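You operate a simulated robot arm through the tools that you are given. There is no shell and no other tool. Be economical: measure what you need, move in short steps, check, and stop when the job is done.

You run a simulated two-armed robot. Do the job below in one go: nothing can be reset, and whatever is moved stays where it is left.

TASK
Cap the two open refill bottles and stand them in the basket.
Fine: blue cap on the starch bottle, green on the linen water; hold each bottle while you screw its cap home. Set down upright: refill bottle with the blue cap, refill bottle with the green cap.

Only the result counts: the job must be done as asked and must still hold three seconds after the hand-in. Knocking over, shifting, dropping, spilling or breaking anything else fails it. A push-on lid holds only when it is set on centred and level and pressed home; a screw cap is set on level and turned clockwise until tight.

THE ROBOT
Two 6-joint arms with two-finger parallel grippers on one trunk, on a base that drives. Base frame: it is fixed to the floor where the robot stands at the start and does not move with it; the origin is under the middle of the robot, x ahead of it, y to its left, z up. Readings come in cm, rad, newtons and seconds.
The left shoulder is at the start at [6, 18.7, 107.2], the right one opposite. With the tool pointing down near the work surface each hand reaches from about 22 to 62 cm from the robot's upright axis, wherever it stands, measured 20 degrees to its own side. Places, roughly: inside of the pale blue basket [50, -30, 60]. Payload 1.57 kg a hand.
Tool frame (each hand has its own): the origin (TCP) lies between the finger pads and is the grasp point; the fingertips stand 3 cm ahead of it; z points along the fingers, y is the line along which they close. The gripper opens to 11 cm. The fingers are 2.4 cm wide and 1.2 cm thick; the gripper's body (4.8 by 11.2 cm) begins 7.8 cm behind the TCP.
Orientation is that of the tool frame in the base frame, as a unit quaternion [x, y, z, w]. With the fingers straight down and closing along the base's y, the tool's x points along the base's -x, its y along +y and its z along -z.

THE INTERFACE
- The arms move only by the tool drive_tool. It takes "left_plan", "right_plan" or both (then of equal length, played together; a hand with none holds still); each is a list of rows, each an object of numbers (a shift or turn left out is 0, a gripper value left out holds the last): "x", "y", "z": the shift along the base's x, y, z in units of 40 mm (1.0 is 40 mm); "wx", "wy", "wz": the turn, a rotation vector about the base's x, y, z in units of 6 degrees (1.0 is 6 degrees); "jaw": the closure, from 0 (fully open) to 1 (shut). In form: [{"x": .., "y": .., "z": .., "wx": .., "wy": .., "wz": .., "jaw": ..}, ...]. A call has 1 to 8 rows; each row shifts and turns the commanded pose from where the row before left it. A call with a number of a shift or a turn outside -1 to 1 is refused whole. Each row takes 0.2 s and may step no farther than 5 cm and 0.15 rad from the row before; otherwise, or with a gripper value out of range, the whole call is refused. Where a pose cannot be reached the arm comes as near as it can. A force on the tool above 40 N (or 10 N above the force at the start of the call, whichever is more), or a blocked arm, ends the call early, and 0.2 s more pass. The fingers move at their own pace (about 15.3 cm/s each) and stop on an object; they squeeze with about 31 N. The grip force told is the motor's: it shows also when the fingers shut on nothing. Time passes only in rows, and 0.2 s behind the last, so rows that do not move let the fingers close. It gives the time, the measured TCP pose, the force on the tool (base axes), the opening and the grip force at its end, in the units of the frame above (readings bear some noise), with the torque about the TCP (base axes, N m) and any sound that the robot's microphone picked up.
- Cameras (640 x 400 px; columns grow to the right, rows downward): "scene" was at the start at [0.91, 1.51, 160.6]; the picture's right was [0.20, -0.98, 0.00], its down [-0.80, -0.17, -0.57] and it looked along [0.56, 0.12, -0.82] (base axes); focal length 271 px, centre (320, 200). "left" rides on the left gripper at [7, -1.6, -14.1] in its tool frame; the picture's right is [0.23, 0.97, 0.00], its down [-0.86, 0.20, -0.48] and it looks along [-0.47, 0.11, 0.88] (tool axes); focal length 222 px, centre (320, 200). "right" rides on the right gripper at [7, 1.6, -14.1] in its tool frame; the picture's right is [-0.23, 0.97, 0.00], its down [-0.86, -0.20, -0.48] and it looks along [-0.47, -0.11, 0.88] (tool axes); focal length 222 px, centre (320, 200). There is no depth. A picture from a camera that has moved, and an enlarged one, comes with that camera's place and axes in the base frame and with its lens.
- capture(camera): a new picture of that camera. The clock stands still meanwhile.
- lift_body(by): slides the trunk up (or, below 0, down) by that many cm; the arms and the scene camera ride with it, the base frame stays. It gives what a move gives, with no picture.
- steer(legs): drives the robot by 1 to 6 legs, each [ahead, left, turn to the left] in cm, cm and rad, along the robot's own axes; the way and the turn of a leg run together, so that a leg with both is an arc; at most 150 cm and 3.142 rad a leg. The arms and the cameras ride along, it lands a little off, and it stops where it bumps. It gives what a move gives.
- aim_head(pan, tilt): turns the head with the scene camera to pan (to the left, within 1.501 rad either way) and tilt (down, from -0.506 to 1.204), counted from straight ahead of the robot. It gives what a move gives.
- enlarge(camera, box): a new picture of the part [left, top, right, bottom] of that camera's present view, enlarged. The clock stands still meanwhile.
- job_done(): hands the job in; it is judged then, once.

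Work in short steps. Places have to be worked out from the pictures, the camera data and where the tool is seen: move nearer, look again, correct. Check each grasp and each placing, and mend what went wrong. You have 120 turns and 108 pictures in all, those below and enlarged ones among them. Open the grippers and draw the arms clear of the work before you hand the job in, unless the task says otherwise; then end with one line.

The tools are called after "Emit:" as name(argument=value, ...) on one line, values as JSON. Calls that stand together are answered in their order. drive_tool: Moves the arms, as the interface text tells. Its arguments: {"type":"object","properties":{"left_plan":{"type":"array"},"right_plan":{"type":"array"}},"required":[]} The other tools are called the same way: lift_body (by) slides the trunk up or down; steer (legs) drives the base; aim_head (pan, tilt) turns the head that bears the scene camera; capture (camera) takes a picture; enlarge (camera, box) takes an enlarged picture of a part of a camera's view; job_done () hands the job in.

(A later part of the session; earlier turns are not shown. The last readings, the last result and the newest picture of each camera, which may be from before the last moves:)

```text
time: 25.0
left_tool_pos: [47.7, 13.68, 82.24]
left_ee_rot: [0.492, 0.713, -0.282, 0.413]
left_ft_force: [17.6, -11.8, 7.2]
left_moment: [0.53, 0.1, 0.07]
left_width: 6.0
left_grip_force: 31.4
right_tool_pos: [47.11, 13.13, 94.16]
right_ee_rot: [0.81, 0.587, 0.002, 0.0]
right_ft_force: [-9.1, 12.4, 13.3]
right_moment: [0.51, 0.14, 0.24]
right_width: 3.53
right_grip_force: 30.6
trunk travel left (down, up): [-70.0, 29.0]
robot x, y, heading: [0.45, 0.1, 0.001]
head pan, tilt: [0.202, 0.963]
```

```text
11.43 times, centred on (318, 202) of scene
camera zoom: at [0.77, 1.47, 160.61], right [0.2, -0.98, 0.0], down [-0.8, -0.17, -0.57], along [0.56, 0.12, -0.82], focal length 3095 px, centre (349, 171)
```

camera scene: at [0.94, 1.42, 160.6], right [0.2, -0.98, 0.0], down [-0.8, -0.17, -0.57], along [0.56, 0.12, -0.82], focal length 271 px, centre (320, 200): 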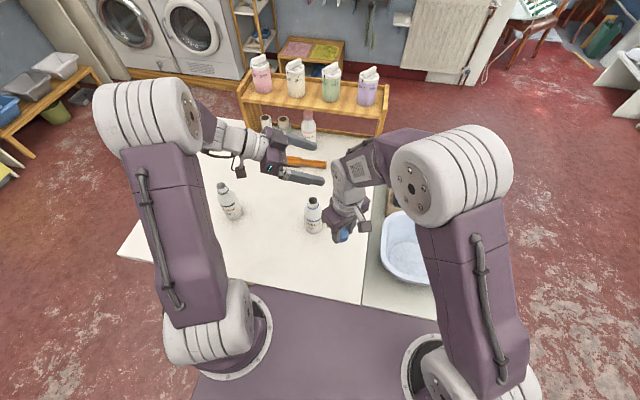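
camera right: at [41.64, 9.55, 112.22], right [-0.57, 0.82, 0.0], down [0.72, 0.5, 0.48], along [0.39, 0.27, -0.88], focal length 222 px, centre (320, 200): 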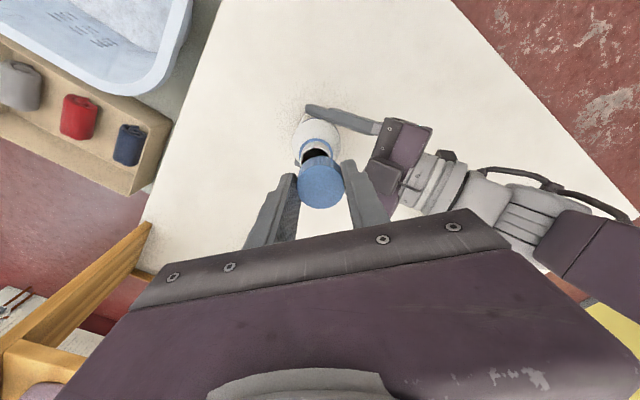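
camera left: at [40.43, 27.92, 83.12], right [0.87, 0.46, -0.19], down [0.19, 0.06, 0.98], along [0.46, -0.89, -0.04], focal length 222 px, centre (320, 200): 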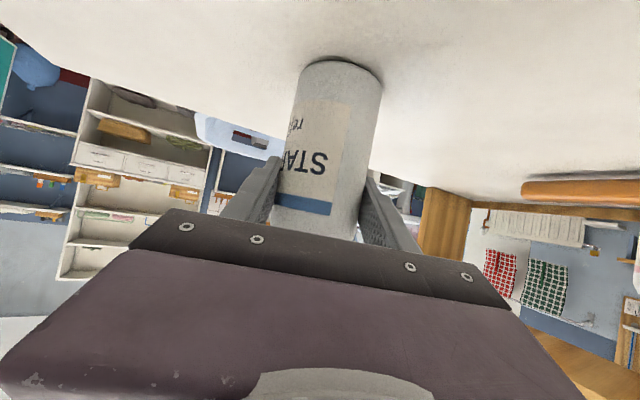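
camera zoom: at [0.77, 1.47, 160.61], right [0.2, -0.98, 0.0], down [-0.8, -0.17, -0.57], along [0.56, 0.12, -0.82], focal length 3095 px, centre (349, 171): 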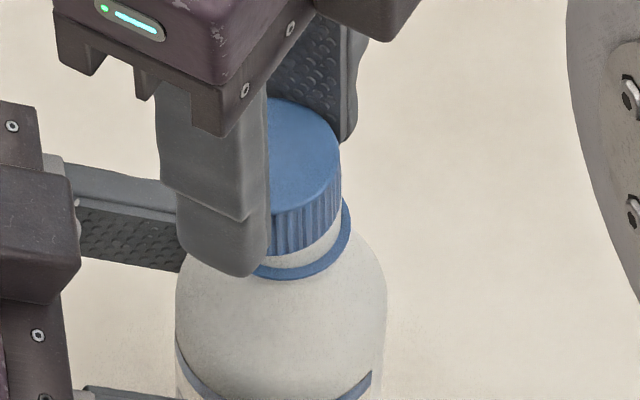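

Clear now: the rim is lower than I judged (z≈90.6) and the cap sits on it about 0.7 cm short in +x. I'll lift, shift by (+0.7, +0.2), and look again.

Emit:
drive_tool(right_plan=[{"z": 0.2}, {"z": 0.2, "x": 0.175, "y": 0.05}, {"wz": 1}, {"wz": 1}, {"wz": 1}])

Emit:
enlarge(camera="right", box=[270, 100, 370, 215])

Emit:
enlarge(camera="scene", box=[285, 165, 345, 215])

```text
time: 26.2
left_tool_pos: [47.5, 13.71, 82.28]
left_ee_rot: [0.492, 0.712, -0.283, 0.412]
left_ft_force: [-1.7, -0.3, 15.8]
left_moment: [-0.47, -0.03, -0.1]
left_width: 6.0
left_grip_force: 31.0
right_tool_pos: [47.8, 13.27, 95.75]
right_ee_rot: [0.707, 0.707, 0.002, 0.0]
right_ft_force: [0.3, 0.0, -0.4]
right_moment: [0.05, -0.01, -0.02]
right_width: 3.5
right_grip_force: 31.2
trunk travel left (down, up): [-70.0, 29.0]
robot x, y, heading: [-0.13, 0.09, 0.0]
head pan, tilt: [0.202, 0.963]
```

```text
3.48 times, centred on (320, 158) of right
camera zoom: at [49.47, 20.31, 109.77], right [0.97, -0.23, 0.0], down [-0.2, -0.86, 0.48], along [-0.11, -0.47, -0.88], focal length 773 px, centre (320, 348)
```

zoom: 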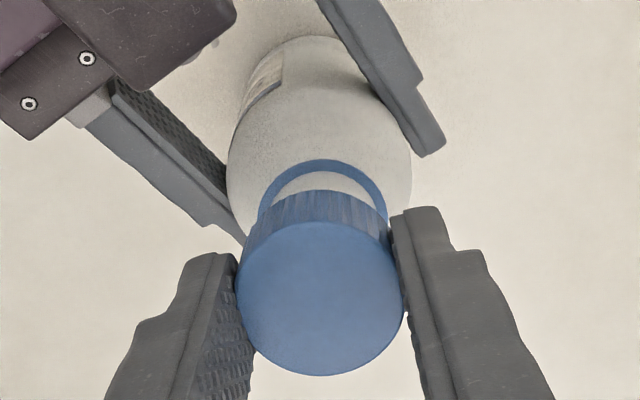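

```text
8.00 times, centred on (315, 190) of scene
camera zoom: at [0.64, 1.44, 160.6], right [0.2, -0.98, 0.0], down [-0.8, -0.17, -0.57], along [0.56, 0.12, -0.82], focal length 2166 px, centre (360, 280)
```

zoom: 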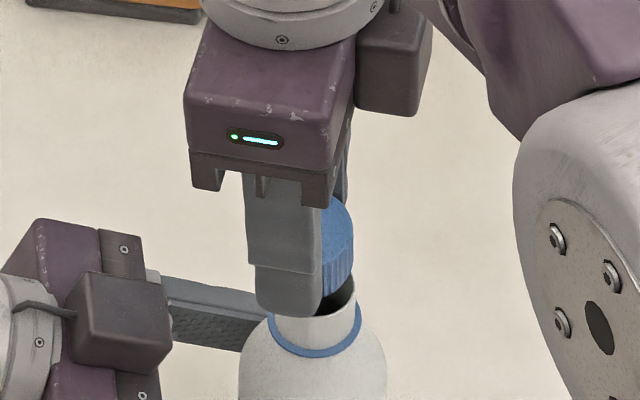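

The left hand carries a residual 16 N upward, so the bottle is slightly stressed or tilted. I'll release a little, letting it settle, and re-grip it while unwinding the right wrist.

Emit:
drive_tool(right_plan=[{"wz": 1, "z": 0.1}, {"wz": 1}, {"wz": 1}, {"wz": 1}, {"wz": 1}, {"wz": 1}, {"wz": 1}, {"wz": 1}], left_plan=[{"jaw": 0.42}, {"jaw": 0.4}, {"jaw": 0.4}, {"jaw": 0.4}, {"jaw": 0.44}, {"jaw": 1}, {"jaw": 1}, {"jaw": 1}])

Emit:
capture(camera="left")

```text
time: 28.0
left_tool_pos: [47.61, 13.64, 82.12]
left_ee_rot: [0.492, 0.713, -0.283, 0.412]
left_ft_force: [0.0, 0.2, 0.6]
left_moment: [0.01, -0.01, 0.02]
left_width: 6.0
left_grip_force: 31.5
right_tool_pos: [47.88, 13.38, 96.0]
right_ee_rot: [0.357, 0.934, 0.001, 0.0]
right_ft_force: [0.2, 0.7, -0.4]
right_moment: [0.0, -0.03, 0.0]
right_width: 3.52
right_grip_force: 31.2
trunk travel left (down, up): [-70.0, 29.0]
robot x, y, heading: [-0.01, -0.09, -0.004]
head pan, tilt: [0.202, 0.963]
```

```text
67 pictures are left
camera left: at [40.52, 27.95, 83.02], right [0.87, 0.45, -0.19], down [0.19, 0.06, 0.98], along [0.46, -0.89, -0.04], focal length 222 px, centre (320, 200)
```

left: 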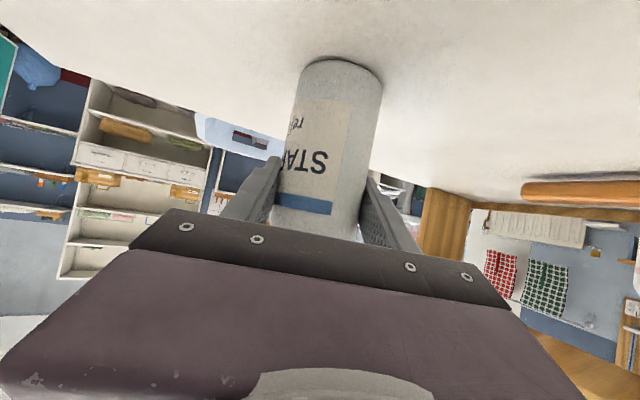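

Stress cleared and the bottle stands upright. I'll unwind the right wrist further.

Emit:
drive_tool(right_plan=[{"wz": 1}, {"wz": 1}, {"wz": 1}, {"wz": 1}, {"wz": 1}, {"wz": 1}, {"wz": 1}, {"wz": 1}])

Emit:
drive_tool(right_plan=[{"wz": 1}, {"wz": 1}, {"wz": 1}, {"wz": 1}, {"wz": 1}, {"wz": 1}, {"wz": 1}, {"wz": 1}])

Emit:
enlarge(camera="right", box=[270, 100, 370, 215])

Emit:
enlarge(camera="scene", box=[285, 165, 345, 215])

```text
time: 29.8
left_tool_pos: [47.63, 13.82, 82.18]
left_ee_rot: [0.492, 0.713, -0.283, 0.412]
left_ft_force: [0.0, 0.8, 0.5]
left_moment: [-0.03, 0.01, 0.01]
left_width: 5.97
left_grip_force: 31.2
right_tool_pos: [47.77, 13.4, 95.93]
right_ee_rot: [-0.053, 0.999, 0.0, 0.001]
right_ft_force: [0.7, -0.8, -0.2]
right_moment: [-0.01, -0.03, 0.01]
right_width: 3.49
right_grip_force: 31.0
trunk travel left (down, up): [-70.0, 29.0]
robot x, y, heading: [-0.11, 0.17, 0.004]
head pan, tilt: [0.202, 0.963]
```

```text
time: 31.6
left_tool_pos: [47.64, 13.64, 82.16]
left_ee_rot: [0.491, 0.713, -0.284, 0.413]
left_ft_force: [0.7, -0.5, 0.9]
left_moment: [0.0, 0.01, 0.03]
left_width: 6.0
left_grip_force: 31.2
right_tool_pos: [47.87, 13.3, 95.94]
right_ee_rot: [-0.455, 0.891, 0.0, 0.0]
right_ft_force: [-0.1, 0.6, -0.3]
right_moment: [0.01, 0.04, 0.02]
right_width: 3.49
right_grip_force: 31.2
trunk travel left (down, up): [-70.0, 29.0]
robot x, y, heading: [-0.07, -0.13, -0.002]
head pan, tilt: [0.202, 0.963]
```

```text
3.48 times, centred on (320, 158) of right
camera zoom: at [42.63, 8.64, 110.02], right [-0.66, 0.75, 0.0], down [0.66, 0.58, 0.48], along [0.36, 0.31, -0.88], focal length 773 px, centre (320, 348)
```

zoom: 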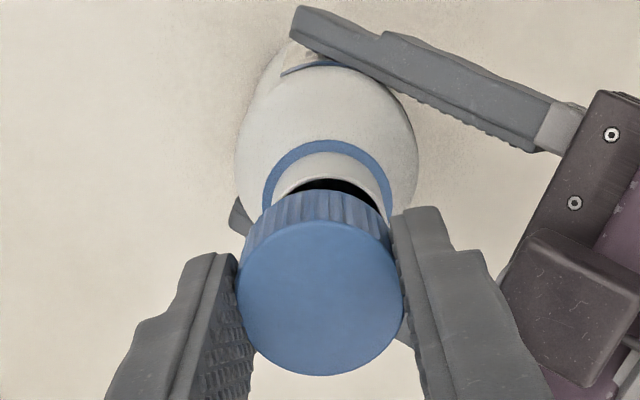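

```text
8.00 times, centred on (315, 190) of scene
camera zoom: at [0.91, 1.51, 160.6], right [0.2, -0.98, 0.0], down [-0.8, -0.17, -0.57], along [0.56, 0.12, -0.82], focal length 2166 px, centre (360, 280)
```

zoom: 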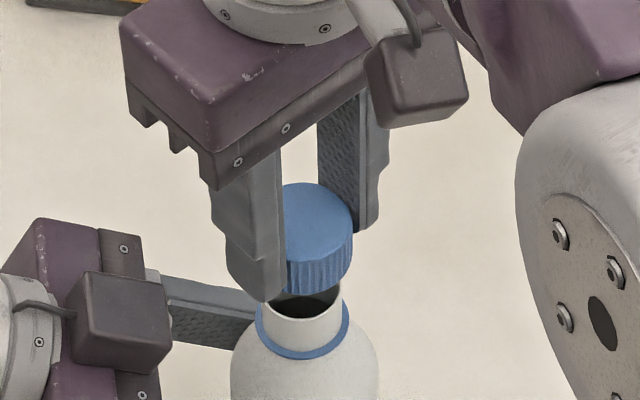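

Triangulating both views gives rim z≈90.5 and a residual cap offset of about (+0.2, +0.2). I'll correct and lower to just above the rim.

Emit:
drive_tool(right_plan=[{"x": -0.05, "y": -0.043}, {"z": -0.2}, {"z": -0.15}, {}])

Emit:
enlarge(camera="right", box=[270, 100, 370, 215])

Emit:
enlarge(camera="scene", box=[285, 165, 345, 215])

```text
time: 32.6
left_tool_pos: [47.63, 13.64, 82.07]
left_ee_rot: [0.492, 0.713, -0.284, 0.412]
left_ft_force: [1.0, 0.4, 1.2]
left_moment: [0.0, 0.0, -0.01]
left_width: 6.0
left_grip_force: 31.0
right_tool_pos: [47.65, 13.2, 94.83]
right_ee_rot: [-0.454, 0.891, 0.0, 0.0]
right_ft_force: [-0.4, 0.2, 0.6]
right_moment: [0.02, 0.02, 0.01]
right_width: 3.52
right_grip_force: 31.4
trunk travel left (down, up): [-70.0, 29.0]
robot x, y, heading: [-0.16, 0.17, 0.0]
head pan, tilt: [0.202, 0.963]
```

```text
3.48 times, centred on (320, 158) of right
camera zoom: at [42.43, 8.49, 108.64], right [-0.65, 0.76, 0.0], down [0.66, 0.57, 0.48], along [0.36, 0.31, -0.88], focal length 773 px, centre (320, 348)
```

zoom: 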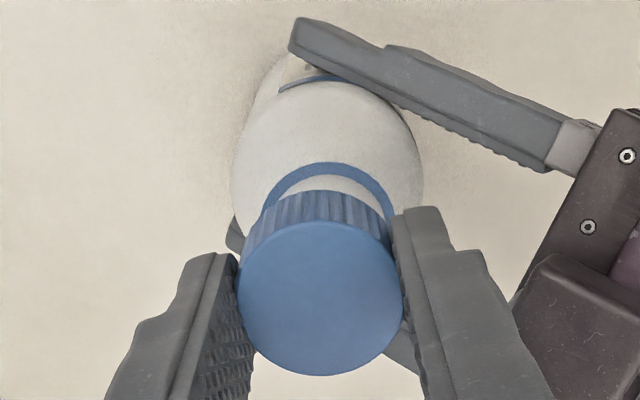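

```text
8.00 times, centred on (315, 190) of scene
camera zoom: at [0.91, 1.51, 160.6], right [0.2, -0.98, 0.0], down [-0.8, -0.17, -0.57], along [0.56, 0.12, -0.82], focal length 2166 px, centre (360, 280)
```

zoom: 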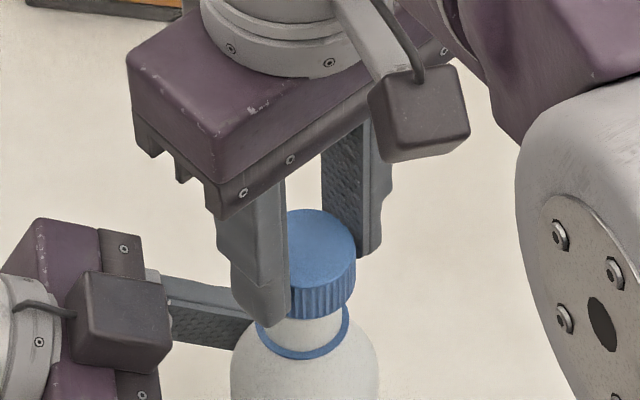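

Well aligned now. I'll lower with fine steps and watch the force.

Emit:
drive_tool(right_plan=[{"x": -0.012, "y": 0.012}, {"z": -0.05}, {"z": -0.05}, {"z": -0.05}, {"z": -0.04}, {}])

Emit:
enlarge(camera="scene", box=[285, 165, 345, 215])

```text
time: 34.0
left_tool_pos: [47.61, 13.65, 82.12]
left_ee_rot: [0.492, 0.714, -0.282, 0.412]
left_ft_force: [4.3, 1.8, -7.1]
left_moment: [-0.45, -0.05, 0.01]
left_width: 6.01
left_grip_force: 31.2
right_tool_pos: [47.64, 13.3, 94.06]
right_ee_rot: [-0.453, 0.891, 0.0, 0.001]
right_ft_force: [-1.8, -2.5, 15.8]
right_moment: [0.19, 0.02, 0.03]
right_width: 3.52
right_grip_force: 30.8
trunk travel left (down, up): [-70.0, 29.0]
robot x, y, heading: [0.36, 0.41, 0.001]
head pan, tilt: [0.202, 0.963]
```

```text
8.00 times, centred on (315, 190) of scene
camera zoom: at [0.86, 1.47, 160.61], right [0.2, -0.98, 0.0], down [-0.8, -0.17, -0.57], along [0.56, 0.12, -0.82], focal length 2166 px, centre (360, 280)
```

zoom: 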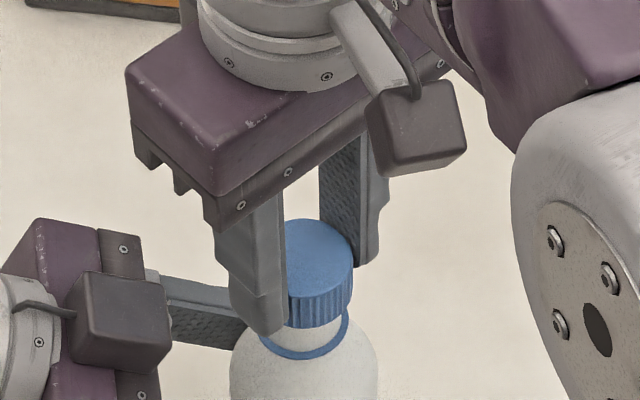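

Contact at 16 N with little sideways force. I'll turn clockwise and watch.

Emit:
drive_tool(right_plan=[{"wz": -1}, {"wz": -1}, {"wz": -1}, {"wz": -1}, {"wz": -1}, {"wz": -1}, {"wz": -1}, {"wz": -1}])

Emit:
enlarge(camera="right", box=[270, 100, 370, 215])

Emit:
enlarge(camera="scene", box=[285, 165, 345, 215])

```text
time: 35.8
left_tool_pos: [47.71, 13.56, 82.23]
left_ee_rot: [0.491, 0.713, -0.283, 0.412]
left_ft_force: [3.2, -11.4, 1.0]
left_moment: [0.8, 0.16, -0.1]
left_width: 6.02
left_grip_force: 31.1
right_tool_pos: [47.69, 13.18, 93.89]
right_ee_rot: [-0.052, 0.999, 0.0, -0.001]
right_ft_force: [-2.6, 11.4, -0.3]
right_moment: [0.37, 0.05, 0.1]
right_width: 3.51
right_grip_force: 31.6
trunk travel left (down, up): [-70.0, 29.0]
robot x, y, heading: [0.0, -0.03, 0.001]
head pan, tilt: [0.202, 0.963]
```

```text
3.48 times, centred on (320, 158) of right
camera zoom: at [40.69, 14.12, 107.89], right [0.13, 0.99, 0.0], down [0.87, -0.11, 0.48], along [0.47, -0.06, -0.88], focal length 773 px, centre (320, 348)
```

zoom: 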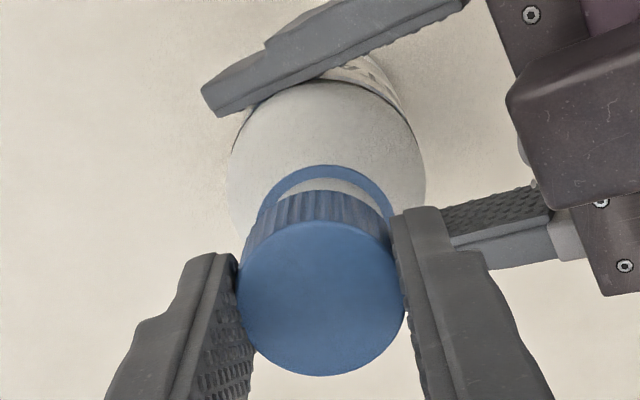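

```text
8.00 times, centred on (315, 190) of scene
camera zoom: at [0.91, 1.49, 160.6], right [0.2, -0.98, 0.0], down [-0.8, -0.17, -0.57], along [0.56, 0.12, -0.82], focal length 2166 px, centre (360, 280)
```

zoom: 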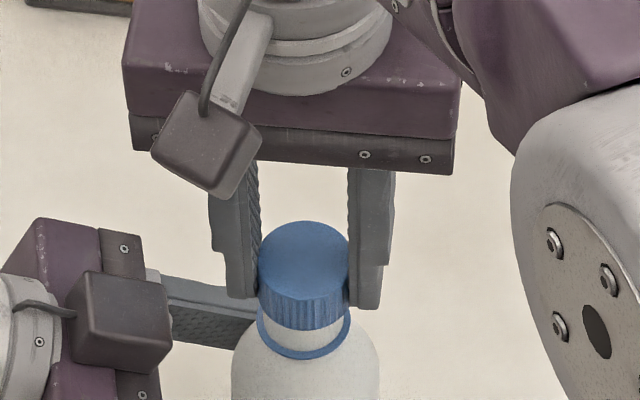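

Axial force vanished as TCP sank about 2 mm: promising. I'll give a bit of downward preload and keep turning.

Emit:
drive_tool(right_plan=[{"z": -0.04, "y": 0.02, "x": -0.01}, {"wz": -1, "z": -0.006}, {"wz": -1, "z": -0.006}, {"wz": -1, "z": -0.006}, {"wz": -1, "z": -0.006}, {"wz": -1, "z": -0.006}, {"wz": -1, "z": -0.006}, {"wz": -1, "z": -0.006}])

Emit:
enlarge(camera="scene", box=[285, 165, 345, 215])

```text
time: 37.6
left_tool_pos: [47.55, 13.64, 82.04]
left_ee_rot: [0.491, 0.713, -0.283, 0.413]
left_ft_force: [-1.2, -5.3, 4.2]
left_moment: [0.17, -0.28, 0.0]
left_width: 5.97
left_grip_force: 30.5
right_tool_pos: [47.69, 13.13, 93.64]
right_ee_rot: [0.31, 0.951, 0.0, 0.0]
right_ft_force: [2.8, 4.6, 1.0]
right_moment: [0.15, -0.1, 0.05]
right_width: 3.49
right_grip_force: 31.2
trunk travel left (down, up): [-70.0, 29.0]
robot x, y, heading: [-0.12, -0.17, -0.001]
head pan, tilt: [0.202, 0.963]
```

```text
8.00 times, centred on (315, 190) of scene
camera zoom: at [0.88, 1.49, 160.6], right [0.2, -0.98, 0.0], down [-0.8, -0.17, -0.57], along [0.56, 0.12, -0.82], focal length 2166 px, centre (360, 280)
```

zoom: 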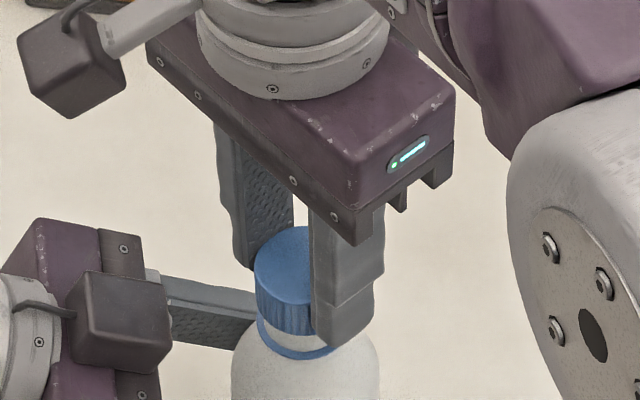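

TCP sinks with little force (93.64). I'll keep screwing with feed.

Emit:
drive_tool(right_plan=[{"z": -0.03, "wz": -1}, {"wz": -1, "z": -0.008}, {"wz": -1, "z": -0.008}, {"wz": -1, "z": -0.008}, {"wz": -1, "z": -0.008}, {"wz": -1, "z": -0.008}, {"wz": -1, "z": -0.008}, {"wz": -1, "z": -0.008}])

Emit:
enlarge(camera="scene", box=[285, 165, 345, 215])

Emit:
enlarge(camera="right", box=[270, 100, 370, 215])

```text
time: 39.4
left_tool_pos: [47.65, 13.75, 82.12]
left_ee_rot: [0.492, 0.713, -0.284, 0.412]
left_ft_force: [-1.1, -3.8, 4.1]
left_moment: [0.1, -0.14, 0.0]
left_width: 6.0
left_grip_force: 31.1
right_tool_pos: [47.51, 13.24, 93.28]
right_ee_rot: [0.67, 0.742, 0.0, -0.001]
right_ft_force: [2.0, 3.4, -0.6]
right_moment: [0.1, -0.04, 0.02]
right_width: 3.47
right_grip_force: 30.5
trunk travel left (down, up): [-70.0, 29.0]
robot x, y, heading: [0.19, 0.43, 0.0]
head pan, tilt: [0.202, 0.963]
```

```text
8.00 times, centred on (315, 190) of scene
camera zoom: at [0.87, 1.49, 160.6], right [0.2, -0.98, 0.0], down [-0.8, -0.17, -0.57], along [0.56, 0.12, -0.82], focal length 2166 px, centre (360, 280)
```

zoom: 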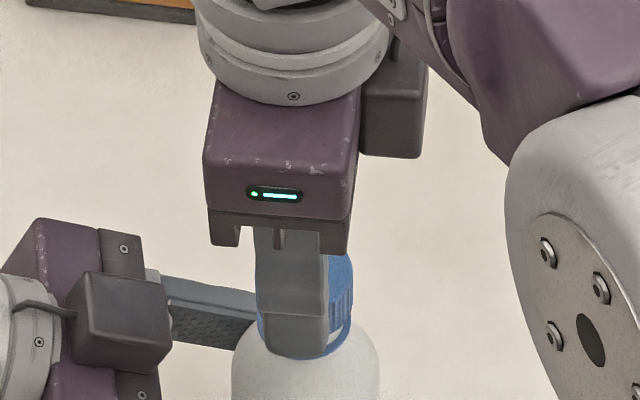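

```text
3.48 times, centred on (320, 158) of right
camera zoom: at [48.64, 20.42, 107.26], right [0.99, -0.13, 0.0], down [-0.11, -0.87, 0.48], along [-0.06, -0.47, -0.88], focal length 773 px, centre (320, 348)
```

zoom: 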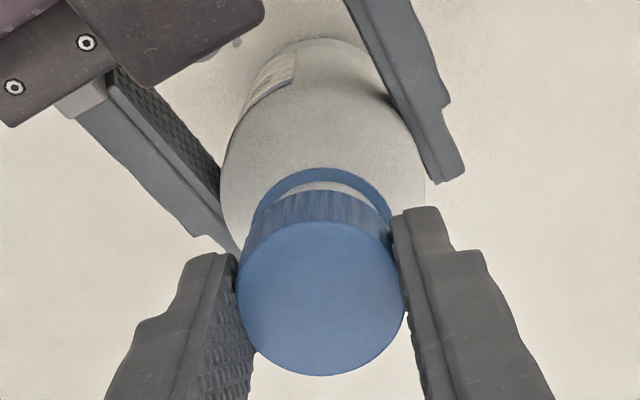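

Cap goes down concentric and level. I'll continue.

Emit:
drive_tool(right_plan=[{"z": -0.01, "wz": -1}, {"wz": -1, "z": -0.009}, {"wz": -1, "z": -0.009}, {"wz": -1, "z": -0.009}, {"wz": -1, "z": -0.009}, {"wz": -1, "z": -0.009}, {"wz": -1, "z": -0.009}, {"wz": -1, "z": -0.009}])

Emit:
enlarge(camera="scene", box=[285, 165, 345, 215])

```text
time: 41.2
left_tool_pos: [47.59, 13.88, 82.04]
left_ee_rot: [0.491, 0.713, -0.283, 0.413]
left_ft_force: [-2.4, -4.7, 4.6]
left_moment: [0.14, -0.29, 0.0]
left_width: 6.01
left_grip_force: 30.4
right_tool_pos: [47.55, 13.28, 92.89]
right_ee_rot: [0.914, 0.407, 0.0, -0.001]
right_ft_force: [3.2, 4.4, -0.5]
right_moment: [0.15, -0.11, 0.03]
right_width: 3.53
right_grip_force: 31.0
trunk travel left (down, up): [-70.0, 29.0]
robot x, y, heading: [0.07, -0.18, -0.003]
head pan, tilt: [0.202, 0.963]
```

```text
8.00 times, centred on (315, 190) of scene
camera zoom: at [0.88, 1.49, 160.6], right [0.2, -0.98, 0.0], down [-0.8, -0.17, -0.57], along [0.56, 0.12, -0.82], focal length 2166 px, centre (360, 280)
```

zoom: 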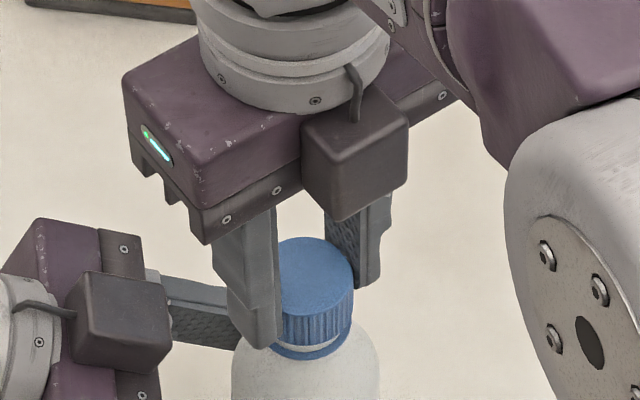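

Still sinking smoothly. Continuing clockwise.

Emit:
drive_tool(right_plan=[{"z": -0.01, "wz": -1, "x": 0.01, "y": 0.015}, {"wz": -1, "z": -0.009}, {"wz": -1, "z": -0.009}, {"wz": -1, "z": -0.009}, {"wz": -1, "z": -0.009}, {"wz": -1, "z": -0.009}, {"wz": -1, "z": -0.009}, {"wz": -1, "z": -0.009}])

Emit:
enlarge(camera="scene", box=[285, 165, 345, 215])

```text
time: 43.0
left_tool_pos: [47.73, 13.56, 82.23]
left_ee_rot: [0.492, 0.713, -0.283, 0.412]
left_ft_force: [-0.4, 0.6, -0.8]
left_moment: [0.08, 0.01, 0.02]
left_width: 5.75
left_grip_force: 31.1
right_tool_pos: [50.82, -4.49, 90.77]
right_ee_rot: [0.988, 0.146, 0.005, -0.052]
right_ft_force: [-0.4, 0.2, 0.2]
right_moment: [0.08, -0.02, 0.01]
right_width: 0.0
right_grip_force: 21.3
right hand out of reach, approached as far as the arm can: row 1, 2, 3, 4, 5, 6, 7, 8
trunk travel left (down, up): [-70.0, 29.0]
robot x, y, heading: [-0.22, -0.12, -0.003]
head pan, tilt: [0.202, 0.963]
```

```text
8.00 times, centred on (315, 190) of scene
camera zoom: at [0.91, 1.26, 160.6], right [0.2, -0.98, 0.0], down [-0.8, -0.16, -0.57], along [0.56, 0.12, -0.82], focal length 2166 px, centre (360, 280)
```

zoom: 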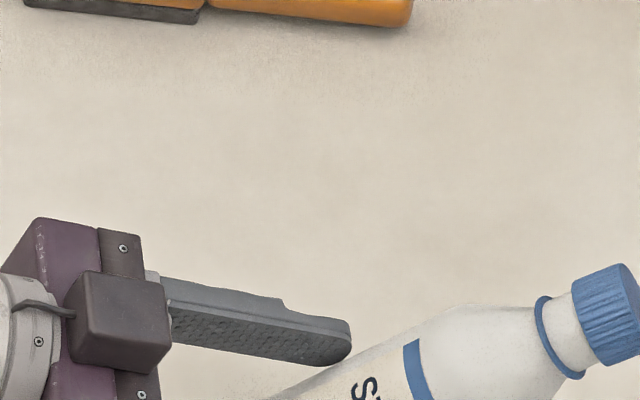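

The wrist limit threw the right hand aside and pulled the bottle over in the left grip, though the cap is still on. I'll look at the whole scene before anything moves.

Emit:
capture(camera="scene")

Emit:
capture(camera="left")

Emit:
capture(camera="right")

```text
54 pictures are left
camera scene: at [0.91, 1.26, 160.6], right [0.2, -0.98, 0.0], down [-0.8, -0.16, -0.57], along [0.56, 0.12, -0.82], focal length 271 px, centre (320, 200)
```

scene: 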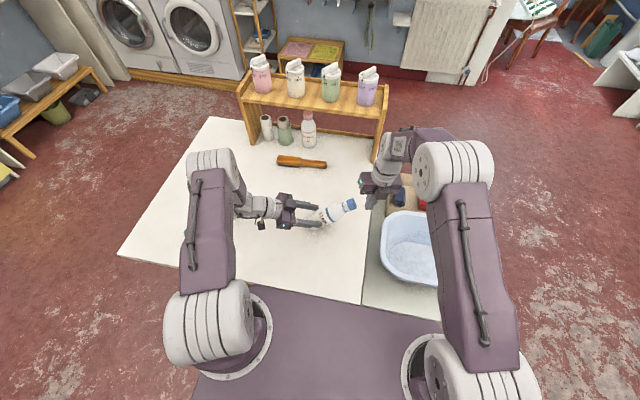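

```text
53 pictures are left
camera left: at [40.53, 27.85, 83.08], right [0.87, 0.46, -0.19], down [0.19, 0.06, 0.98], along [0.46, -0.89, -0.04], focal length 222 px, centre (320, 200)
```

left: 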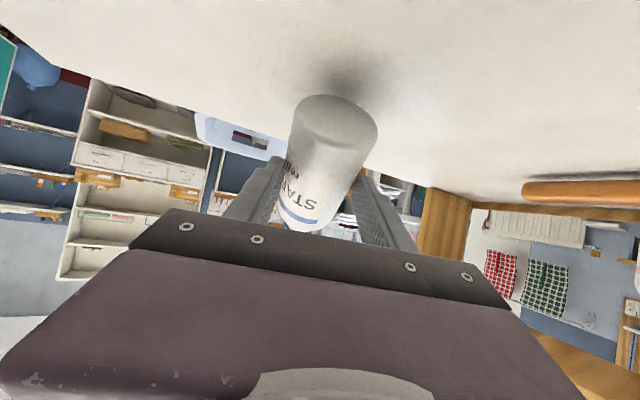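

```text
52 pictures are left
camera right: at [58.06, -5.48, 104.64], right [0.06, -0.99, -0.1], down [-0.87, -0.11, 0.48], along [-0.48, 0.06, -0.87], focal length 222 px, centre (320, 200)
```

right: 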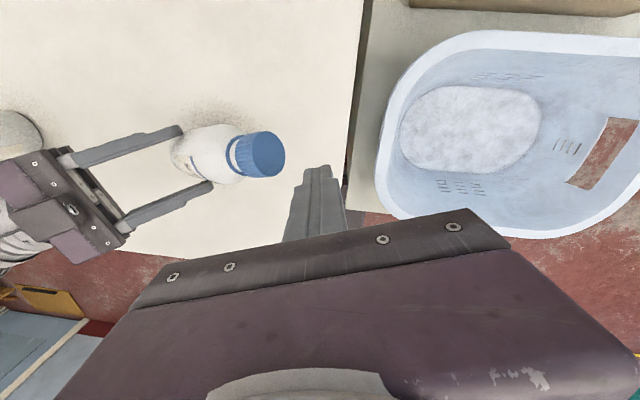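

The left hand still holds the starch bottle, leaning about 70° with the cap engaged. My plan: right hand re-levels and unwinds up high, then grips the cap with its closing line parallel to the left's, and swings the bottle upright between the two grips.

Emit:
drive_tool(right_plan=[{"z": 0.5}, {"z": 0.7}, {"z": 0.7, "wx": -0.5}, {"z": 0.5, "wx": -0.5}, {"z": 0.2, "wz": 1}, {"wz": 1, "jaw": 0.3}, {"wz": 1, "jaw": 0}, {"wz": 1}])

Emit:
enlarge(camera="scene", box=[280, 160, 380, 240])

```text
time: 44.8
left_tool_pos: [47.6, 13.77, 82.16]
left_ee_rot: [0.491, 0.713, -0.283, 0.413]
left_ft_force: [-0.9, -0.3, -1.0]
left_moment: [0.03, 0.02, -0.04]
left_width: 5.81
left_grip_force: 31.3
right_tool_pos: [51.31, -12.43, 100.46]
right_ee_rot: [0.941, 0.339, 0.0, 0.02]
right_ft_force: [-0.4, -0.3, -0.7]
right_moment: [0.0, -0.04, -0.01]
right_width: 11.0
right_grip_force: 0.1
right hand out of reach, approached as far as the arm can: row 1, 2, 3, 4
trunk travel left (down, up): [-70.0, 29.0]
robot x, y, heading: [0.04, -0.05, 0.001]
head pan, tilt: [0.202, 0.963]
```

```text
5.00 times, centred on (330, 200) of scene
camera zoom: at [0.94, 1.53, 160.6], right [0.2, -0.98, 0.0], down [-0.8, -0.17, -0.57], along [0.56, 0.12, -0.82], focal length 1354 px, centre (270, 200)
```

zoom: 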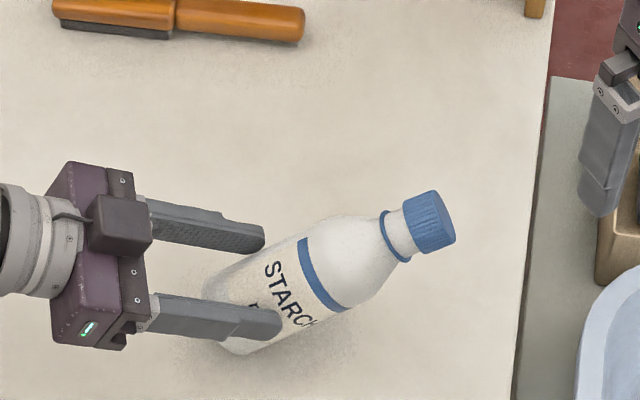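

The bottle leans about 53° with its base edge on the table, held by the left fingertips. I'll bring the right hand in along the bottle's axis from the cap end; first finish unwinding to yaw −69°.

Emit:
drive_tool(right_plan=[{"wz": 1}, {"wz": 1}, {"wz": 1}, {"wz": 1}, {"wz": 1}, {"wz": 1}, {"wz": 1}, {"wz": 1}])

Emit:
drive_tool(right_plan=[{"wz": 1}, {"wz": 1}, {"wz": 1}, {"wz": 0.85}, {"wx": 0.36, "wy": 0.13}, {"wx": 0.934, "wy": 0.358}, {"wx": 0.934, "wy": 0.358}, {"wx": 0.934, "wy": 0.358}])

```text
time: 46.6
left_tool_pos: [47.66, 13.64, 82.13]
left_ee_rot: [0.491, 0.713, -0.283, 0.413]
left_ft_force: [0.0, 0.3, -0.8]
left_moment: [0.06, 0.01, 0.02]
left_width: 5.76
left_grip_force: 31.5
right_tool_pos: [51.31, -12.44, 100.52]
right_ee_rot: [0.722, 0.692, 0.009, 0.017]
right_ft_force: [0.8, -1.1, -0.4]
right_moment: [-0.03, 0.0, -0.02]
right_width: 11.0
right_grip_force: 0.1
trunk travel left (down, up): [-70.0, 29.0]
robot x, y, heading: [0.37, 0.05, 0.0]
head pan, tilt: [0.202, 0.963]
```

```text
time: 48.4
left_tool_pos: [47.65, 13.67, 82.14]
left_ee_rot: [0.491, 0.713, -0.283, 0.412]
left_ft_force: [-0.2, -0.4, -0.1]
left_moment: [0.0, 0.04, 0.01]
left_width: 5.79
left_grip_force: 30.6
right_tool_pos: [51.39, -12.45, 100.57]
right_ee_rot: [0.563, 0.808, 0.111, -0.131]
right_ft_force: [1.4, -0.4, -1.0]
right_moment: [0.01, 0.02, 0.0]
right_width: 11.0
right_grip_force: 0.0
trunk travel left (down, up): [-70.0, 29.0]
robot x, y, heading: [-0.04, -0.06, -0.002]
head pan, tilt: [0.202, 0.963]
```

Orientation tracks well. I'll finish the tilt and move to the pre-grasp beyond the cap.

Emit:
drive_tool(right_plan=[{"wx": 0.66, "wy": 0.254, "x": 0.116, "y": 0.21, "z": -0.26}, {"wx": 0.66, "wy": 0.254, "x": 0.116, "y": 0.21, "z": -0.26}, {"wx": 0.66, "wy": 0.254, "x": 0.116, "y": 0.21, "z": -0.26}, {"wx": 0.66, "wy": 0.254, "x": 0.116, "y": 0.21, "z": -0.26}, {"wx": 0.66, "wy": 0.254, "x": 0.116, "y": 0.21, "z": -0.26}, {"wx": 0.66, "wy": 0.254, "x": 0.116, "y": 0.21, "z": -0.26}, {"wx": 0.66, "wy": 0.254, "x": 0.116, "y": 0.21, "z": -0.26}, {"wx": 0.66, "wy": 0.254, "x": 0.116, "y": 0.21, "z": -0.26}])

Emit:
capture(camera="right")

Emit:
enlarge(camera="scene", box=[280, 140, 420, 240])

```text
time: 50.2
left_tool_pos: [47.61, 13.68, 82.04]
left_ee_rot: [0.491, 0.713, -0.283, 0.412]
left_ft_force: [0.9, -0.3, -0.8]
left_moment: [0.0, 0.05, -0.03]
left_width: 5.75
left_grip_force: 30.9
right_tool_pos: [52.52, -5.81, 92.24]
right_ee_rot: [0.515, 0.729, 0.267, -0.364]
right_ft_force: [0.7, -0.3, 0.1]
right_moment: [-0.04, 0.01, 0.01]
right_width: 10.99
right_grip_force: 0.1
right hand out of reach, approached as far as the arm can: row 7, 8
trunk travel left (down, up): [-70.0, 29.0]
robot x, y, heading: [-0.1, 0.12, -0.001]
head pan, tilt: [0.202, 0.963]
```

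```text
50 pictures are left
camera right: at [56.31, -12.24, 106.15], right [0.97, 0.19, -0.17], down [0.11, -0.91, -0.41], along [-0.23, 0.38, -0.9], focal length 222 px, centre (320, 200)
```

right: 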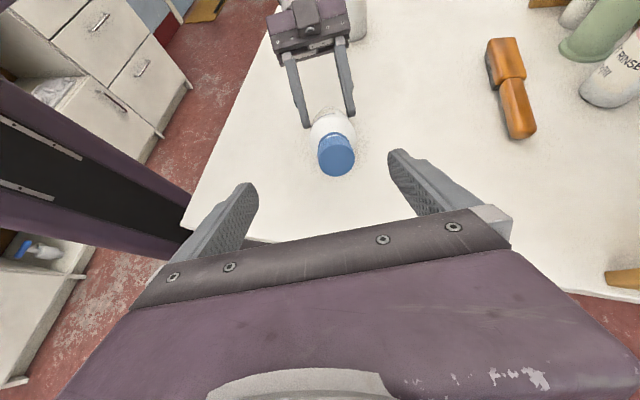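

```text
4.00 times, centred on (350, 190) of scene
camera zoom: at [1.03, 1.47, 160.6], right [0.2, -0.98, 0.0], down [-0.8, -0.17, -0.57], along [0.56, 0.12, -0.82], focal length 1083 px, centre (200, 240)
```

zoom: 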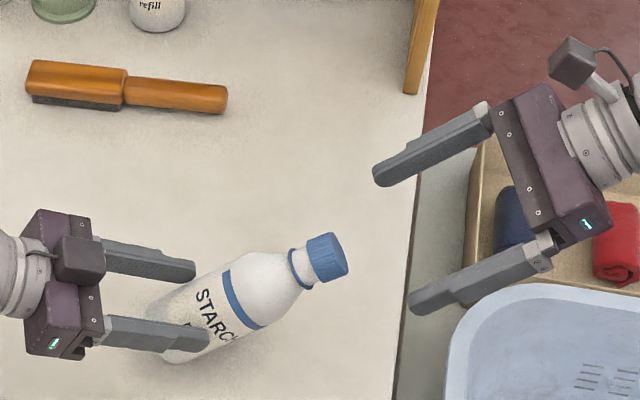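

Cap confirmed at about (52, 1.8, 86). I'll slide the open fingers along it to the grip point.

Emit:
drive_tool(right_plan=[{"y": 0.25, "z": -0.208}, {"y": 0.25, "z": -0.208}, {"y": 0.25, "z": -0.208}, {"y": 0.25, "z": -0.208}, {"y": 0.25, "z": -0.208}, {"y": 0.25, "z": -0.208}])

Emit:
enlarge(camera="right", box=[220, 90, 420, 215])

Emit:
enlarge(camera="scene", box=[280, 150, 400, 240])

```text
time: 51.6
left_tool_pos: [47.52, 13.73, 82.14]
left_ee_rot: [0.491, 0.713, -0.283, 0.412]
left_ft_force: [1.3, -0.8, -1.3]
left_moment: [0.03, -0.01, 0.0]
left_width: 5.76
left_grip_force: 31.3
right_tool_pos: [51.78, 0.28, 87.47]
right_ee_rot: [0.516, 0.729, 0.267, -0.362]
right_ft_force: [0.6, -0.2, 0.2]
right_moment: [-0.01, 0.0, 0.0]
right_width: 11.0
right_grip_force: 0.0
right hand out of reach, approached as far as the arm can: row 5
trunk travel left (down, up): [-70.0, 29.0]
robot x, y, heading: [-0.09, -0.43, -0.0]
head pan, tilt: [0.202, 0.963]
```

```text
3.20 times, centred on (320, 152) of right
camera zoom: at [55.57, -6.26, 101.34], right [0.97, 0.19, -0.17], down [0.11, -0.91, -0.41], along [-0.23, 0.37, -0.9], focal length 711 px, centre (320, 352)
```

zoom: 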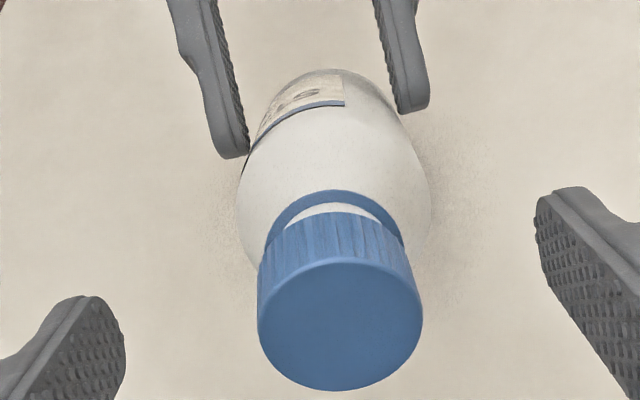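

```text
4.44 times, centred on (340, 195) of scene
camera zoom: at [0.95, 1.53, 160.6], right [0.2, -0.98, 0.0], down [-0.8, -0.17, -0.57], along [0.56, 0.12, -0.82], focal length 1204 px, centre (231, 222)
```

zoom: 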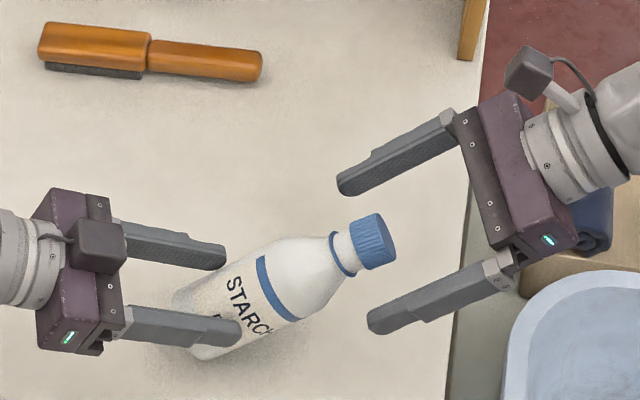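

Cap is nearly centred; I'll back off 0.7 cm, shift 0.4 cm sideways, then close on the cap.

Emit:
drive_tool(right_plan=[{"x": 0.13, "y": -0.09, "z": 0.1}, {}, {"jaw": 0.4}, {"jaw": 0.6}, {"jaw": 1}, {"jaw": 1}, {"jaw": 1}])

Emit:
enlarge(camera="right", box=[220, 90, 420, 215])

```text
time: 53.2
left_tool_pos: [47.64, 13.6, 82.18]
left_ee_rot: [0.491, 0.714, -0.282, 0.413]
left_ft_force: [-4.8, 2.5, -0.5]
left_moment: [-0.08, -0.14, -0.48]
left_width: 5.69
left_grip_force: 31.1
right_tool_pos: [51.82, -0.42, 87.81]
right_ee_rot: [0.516, 0.729, 0.267, -0.363]
right_ft_force: [4.5, -1.7, -0.5]
right_moment: [-0.09, -0.13, -0.13]
right_width: 3.52
right_grip_force: 31.2
right hand out of reach, approached as far as the arm can: row 1
trunk travel left (down, up): [-70.0, 29.0]
robot x, y, heading: [-0.05, 0.09, -0.005]
head pan, tilt: [0.202, 0.963]
```

```text
3.20 times, centred on (320, 152) of right
camera zoom: at [55.65, -6.75, 101.78], right [0.97, 0.19, -0.17], down [0.11, -0.91, -0.41], along [-0.23, 0.37, -0.9], focal length 711 px, centre (320, 352)
```

zoom: 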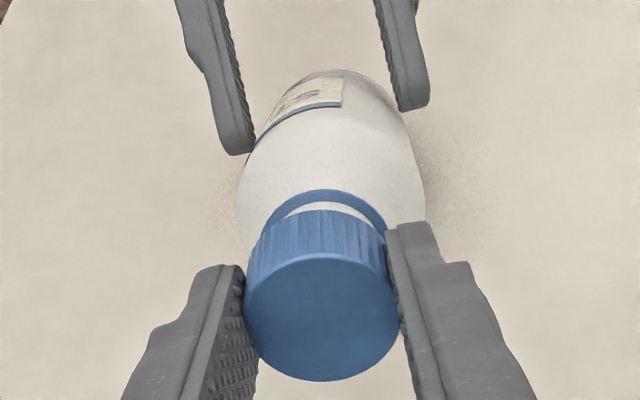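

Cap gripped at 3.52 cm. Now open the left hand and draw it back.

Emit:
drive_tool(left_plan=[{"jaw": 0.4}, {"jaw": 0}, {"jaw": 0}, {"x": -0.1, "y": 0.25, "z": 0.16}, {"x": -0.1, "y": 0.25, "z": 0.16}, {"x": -0.1, "y": 0.25, "z": 0.16}, {"x": -0.1, "y": 0.25, "z": 0.16}, {"x": -0.1, "y": 0.25, "z": 0.16}])

Emit:
enlarge(camera="scene", box=[260, 140, 400, 240])

```text
time: 55.0
left_tool_pos: [45.59, 18.6, 85.33]
left_ee_rot: [0.491, 0.714, -0.283, 0.412]
left_ft_force: [-0.2, 0.0, 0.4]
left_moment: [0.06, 0.01, -0.01]
left_width: 11.02
left_grip_force: 0.1
right_tool_pos: [51.86, -0.41, 87.85]
right_ee_rot: [0.515, 0.729, 0.267, -0.362]
right_ft_force: [0.9, -0.5, -0.6]
right_moment: [0.02, -0.02, 0.03]
right_width: 3.52
right_grip_force: 31.5
trunk travel left (down, up): [-70.0, 29.0]
robot x, y, heading: [-0.1, -0.35, -0.001]
head pan, tilt: [0.202, 0.963]
```

```text
4.00 times, centred on (330, 190) of scene
camera zoom: at [0.91, 1.53, 160.6], right [0.2, -0.98, 0.0], down [-0.8, -0.17, -0.57], along [0.56, 0.12, -0.82], focal length 1083 px, centre (280, 240)
```

zoom: 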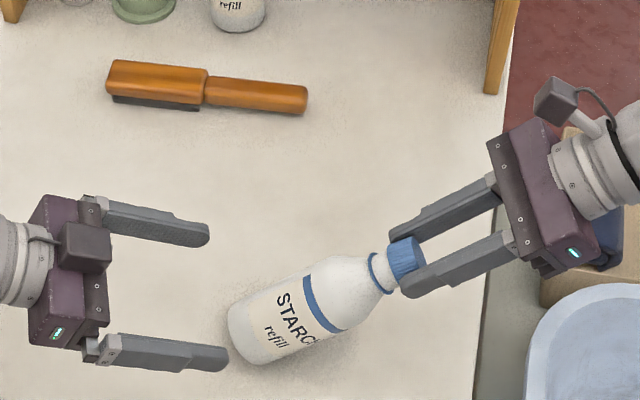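

The bottle hangs straight from the right hand's cap grip. I'll lift while rotating the tool back to vertical.

Emit:
drive_tool(right_plan=[{"x": -0.06, "z": 0.4}, {"wx": -0.946, "wy": -0.326, "x": -0.06, "z": 0.36}, {"wx": -0.946, "wy": -0.326, "x": -0.06, "z": 0.36}, {"wx": -0.946, "wy": -0.326, "x": -0.06, "z": 0.36}, {"wx": -0.946, "wy": -0.326, "x": -0.06, "z": 0.36}, {"wx": -0.946, "wy": -0.326, "x": -0.06, "z": 0.36}, {"wx": -0.946, "wy": -0.326, "x": -0.06, "z": 0.36}, {"wx": -0.946, "wy": -0.326, "x": -0.06, "z": 0.3}])

Emit:
drive_tool(right_plan=[{"wx": -0.946, "wy": -0.326}, {"wx": -0.85, "wy": -0.3}, {}])

Emit:
capture(camera="scene")

Emit:
capture(camera="left")

```text
time: 56.8
left_tool_pos: [45.68, 18.81, 85.35]
left_ee_rot: [0.491, 0.713, -0.282, 0.412]
left_ft_force: [-0.8, 1.3, -0.8]
left_moment: [0.04, -0.01, 0.02]
left_width: 11.01
left_grip_force: 0.0
right_tool_pos: [49.9, -0.28, 99.25]
right_ee_rot: [0.573, 0.813, 0.061, -0.077]
right_ft_force: [0.2, 0.0, -1.0]
right_moment: [-0.01, 0.0, 0.02]
right_width: 3.53
right_grip_force: 31.0
trunk travel left (down, up): [-70.0, 29.0]
robot x, y, heading: [0.45, -0.21, 0.0]
head pan, tilt: [0.202, 0.963]
```

```text
time: 57.6
left_tool_pos: [45.6, 18.52, 85.33]
left_ee_rot: [0.492, 0.713, -0.283, 0.411]
left_ft_force: [-0.3, -0.2, 0.1]
left_moment: [-0.03, -0.01, 0.02]
left_width: 10.99
left_grip_force: 0.0
right_tool_pos: [50.03, -0.33, 99.05]
right_ee_rot: [0.576, 0.818, 0.004, 0.002]
right_ft_force: [0.3, 1.6, -0.1]
right_moment: [0.0, 0.04, 0.01]
right_width: 3.51
right_grip_force: 30.4
trunk travel left (down, up): [-70.0, 29.0]
robot x, y, heading: [0.06, -0.24, -0.003]
head pan, tilt: [0.202, 0.963]
```

```text
44 pictures are left
camera scene: at [0.97, 1.44, 160.6], right [0.2, -0.98, 0.0], down [-0.8, -0.17, -0.57], along [0.56, 0.12, -0.82], focal length 271 px, centre (320, 200)
```

scene: 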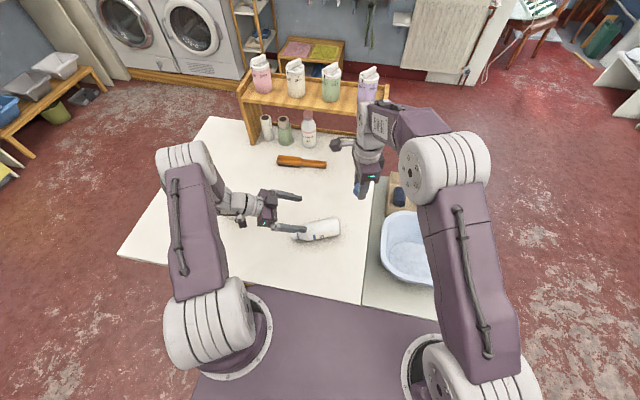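

```text
43 pictures are left
camera left: at [38.58, 32.87, 86.21], right [0.87, 0.45, -0.2], down [0.19, 0.06, 0.98], along [0.46, -0.89, -0.04], focal length 222 px, centre (320, 200)
```

left: 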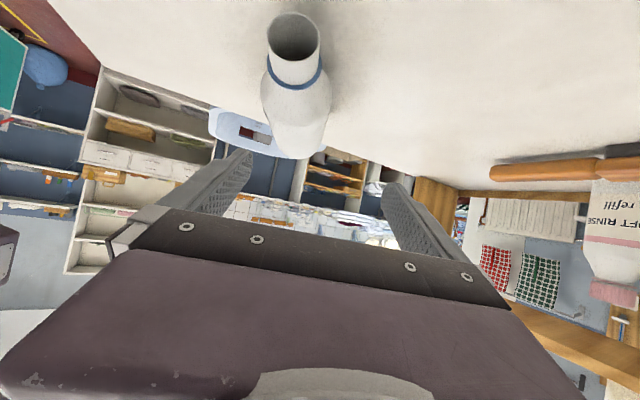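

The cap came off (not threaded after all) and the bottle lies on the table with its mouth towards the left hand. I'll zoom in to place it.

Emit:
enlarge(camera="scene", box=[260, 180, 370, 260])

```text
5.00 times, centred on (315, 220) of scene
camera zoom: at [0.97, 1.44, 160.6], right [0.2, -0.98, 0.0], down [-0.8, -0.17, -0.57], along [0.56, 0.12, -0.82], focal length 1354 px, centre (345, 100)
```

zoom: 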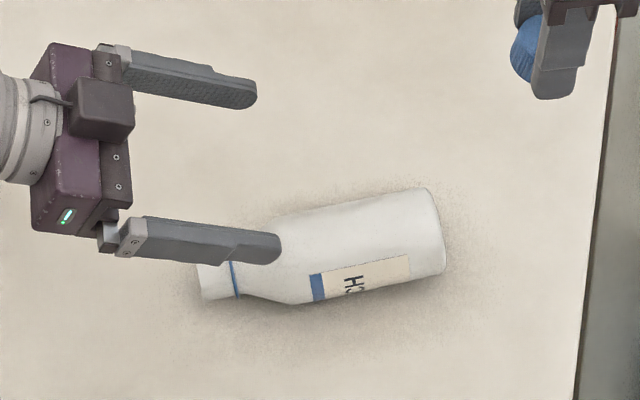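

The bottle lies with mouth at about (41.2, 20) and base at (48, 5.4). The left hand, which already points from the mouth side, can grip the upper body, then rotate to stand it up. I'll move the right hand with the cap aside and lower the left over the shoulder.

Emit:
drive_tool(right_plan=[{"y": -0.5, "x": -0.1}, {"y": -0.5, "x": -0.1}, {"y": -0.5, "x": -0.1}, {"y": -0.5, "x": -0.1}, {"y": -0.5, "x": -0.1}, {"y": -0.5, "x": -0.1}, {"y": -0.5, "x": -0.1}, {}], left_plan=[{"x": -0.117, "y": -0.425}, {"x": -0.117, "y": -0.425}, {"x": -0.117, "y": -0.425}, {"z": -0.45}, {"z": -0.45}, {"z": -0.45}, {"z": -0.4}, {}])

Emit:
capture(camera="left")

Emit:
enlarge(camera="scene", box=[260, 180, 370, 260])

```text
time: 59.4
left_tool_pos: [44.93, 14.08, 78.33]
left_ee_rot: [0.491, 0.714, -0.284, 0.411]
left_ft_force: [0.5, 0.2, 0.4]
left_moment: [-0.01, -0.03, -0.02]
left_width: 11.01
left_grip_force: 0.0
left hand out of reach, approached as far as the arm can: row 3, 5
right_tool_pos: [47.13, -14.34, 99.37]
right_ee_rot: [0.576, 0.818, 0.004, 0.004]
right_ft_force: [-0.4, -0.3, 0.7]
right_moment: [0.01, 0.03, -0.04]
right_width: 3.54
right_grip_force: 31.0
trunk travel left (down, up): [-70.0, 29.0]
robot x, y, heading: [-0.15, -0.04, 0.002]
head pan, tilt: [0.202, 0.963]
```

```text
41 pictures are left
camera left: at [37.88, 28.3, 79.3], right [0.87, 0.45, -0.2], down [0.19, 0.06, 0.98], along [0.45, -0.89, -0.04], focal length 222 px, centre (320, 200)
```

left: 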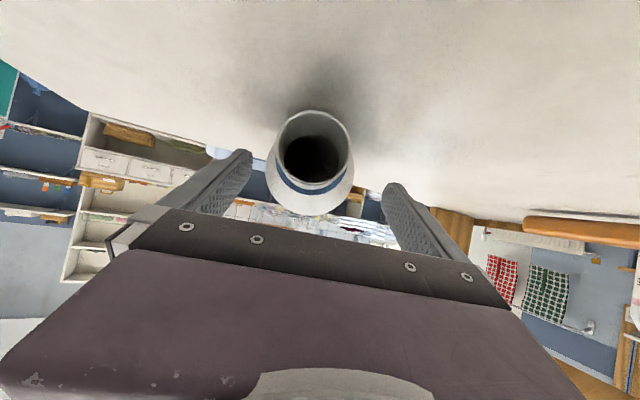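

```text
5.00 times, centred on (315, 220) of scene
camera zoom: at [0.92, 1.54, 160.6], right [0.2, -0.98, 0.0], down [-0.8, -0.17, -0.57], along [0.56, 0.12, -0.82], focal length 1354 px, centre (345, 100)
```

zoom: 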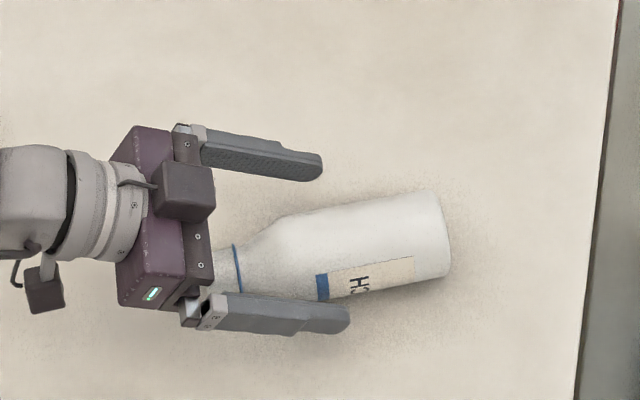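

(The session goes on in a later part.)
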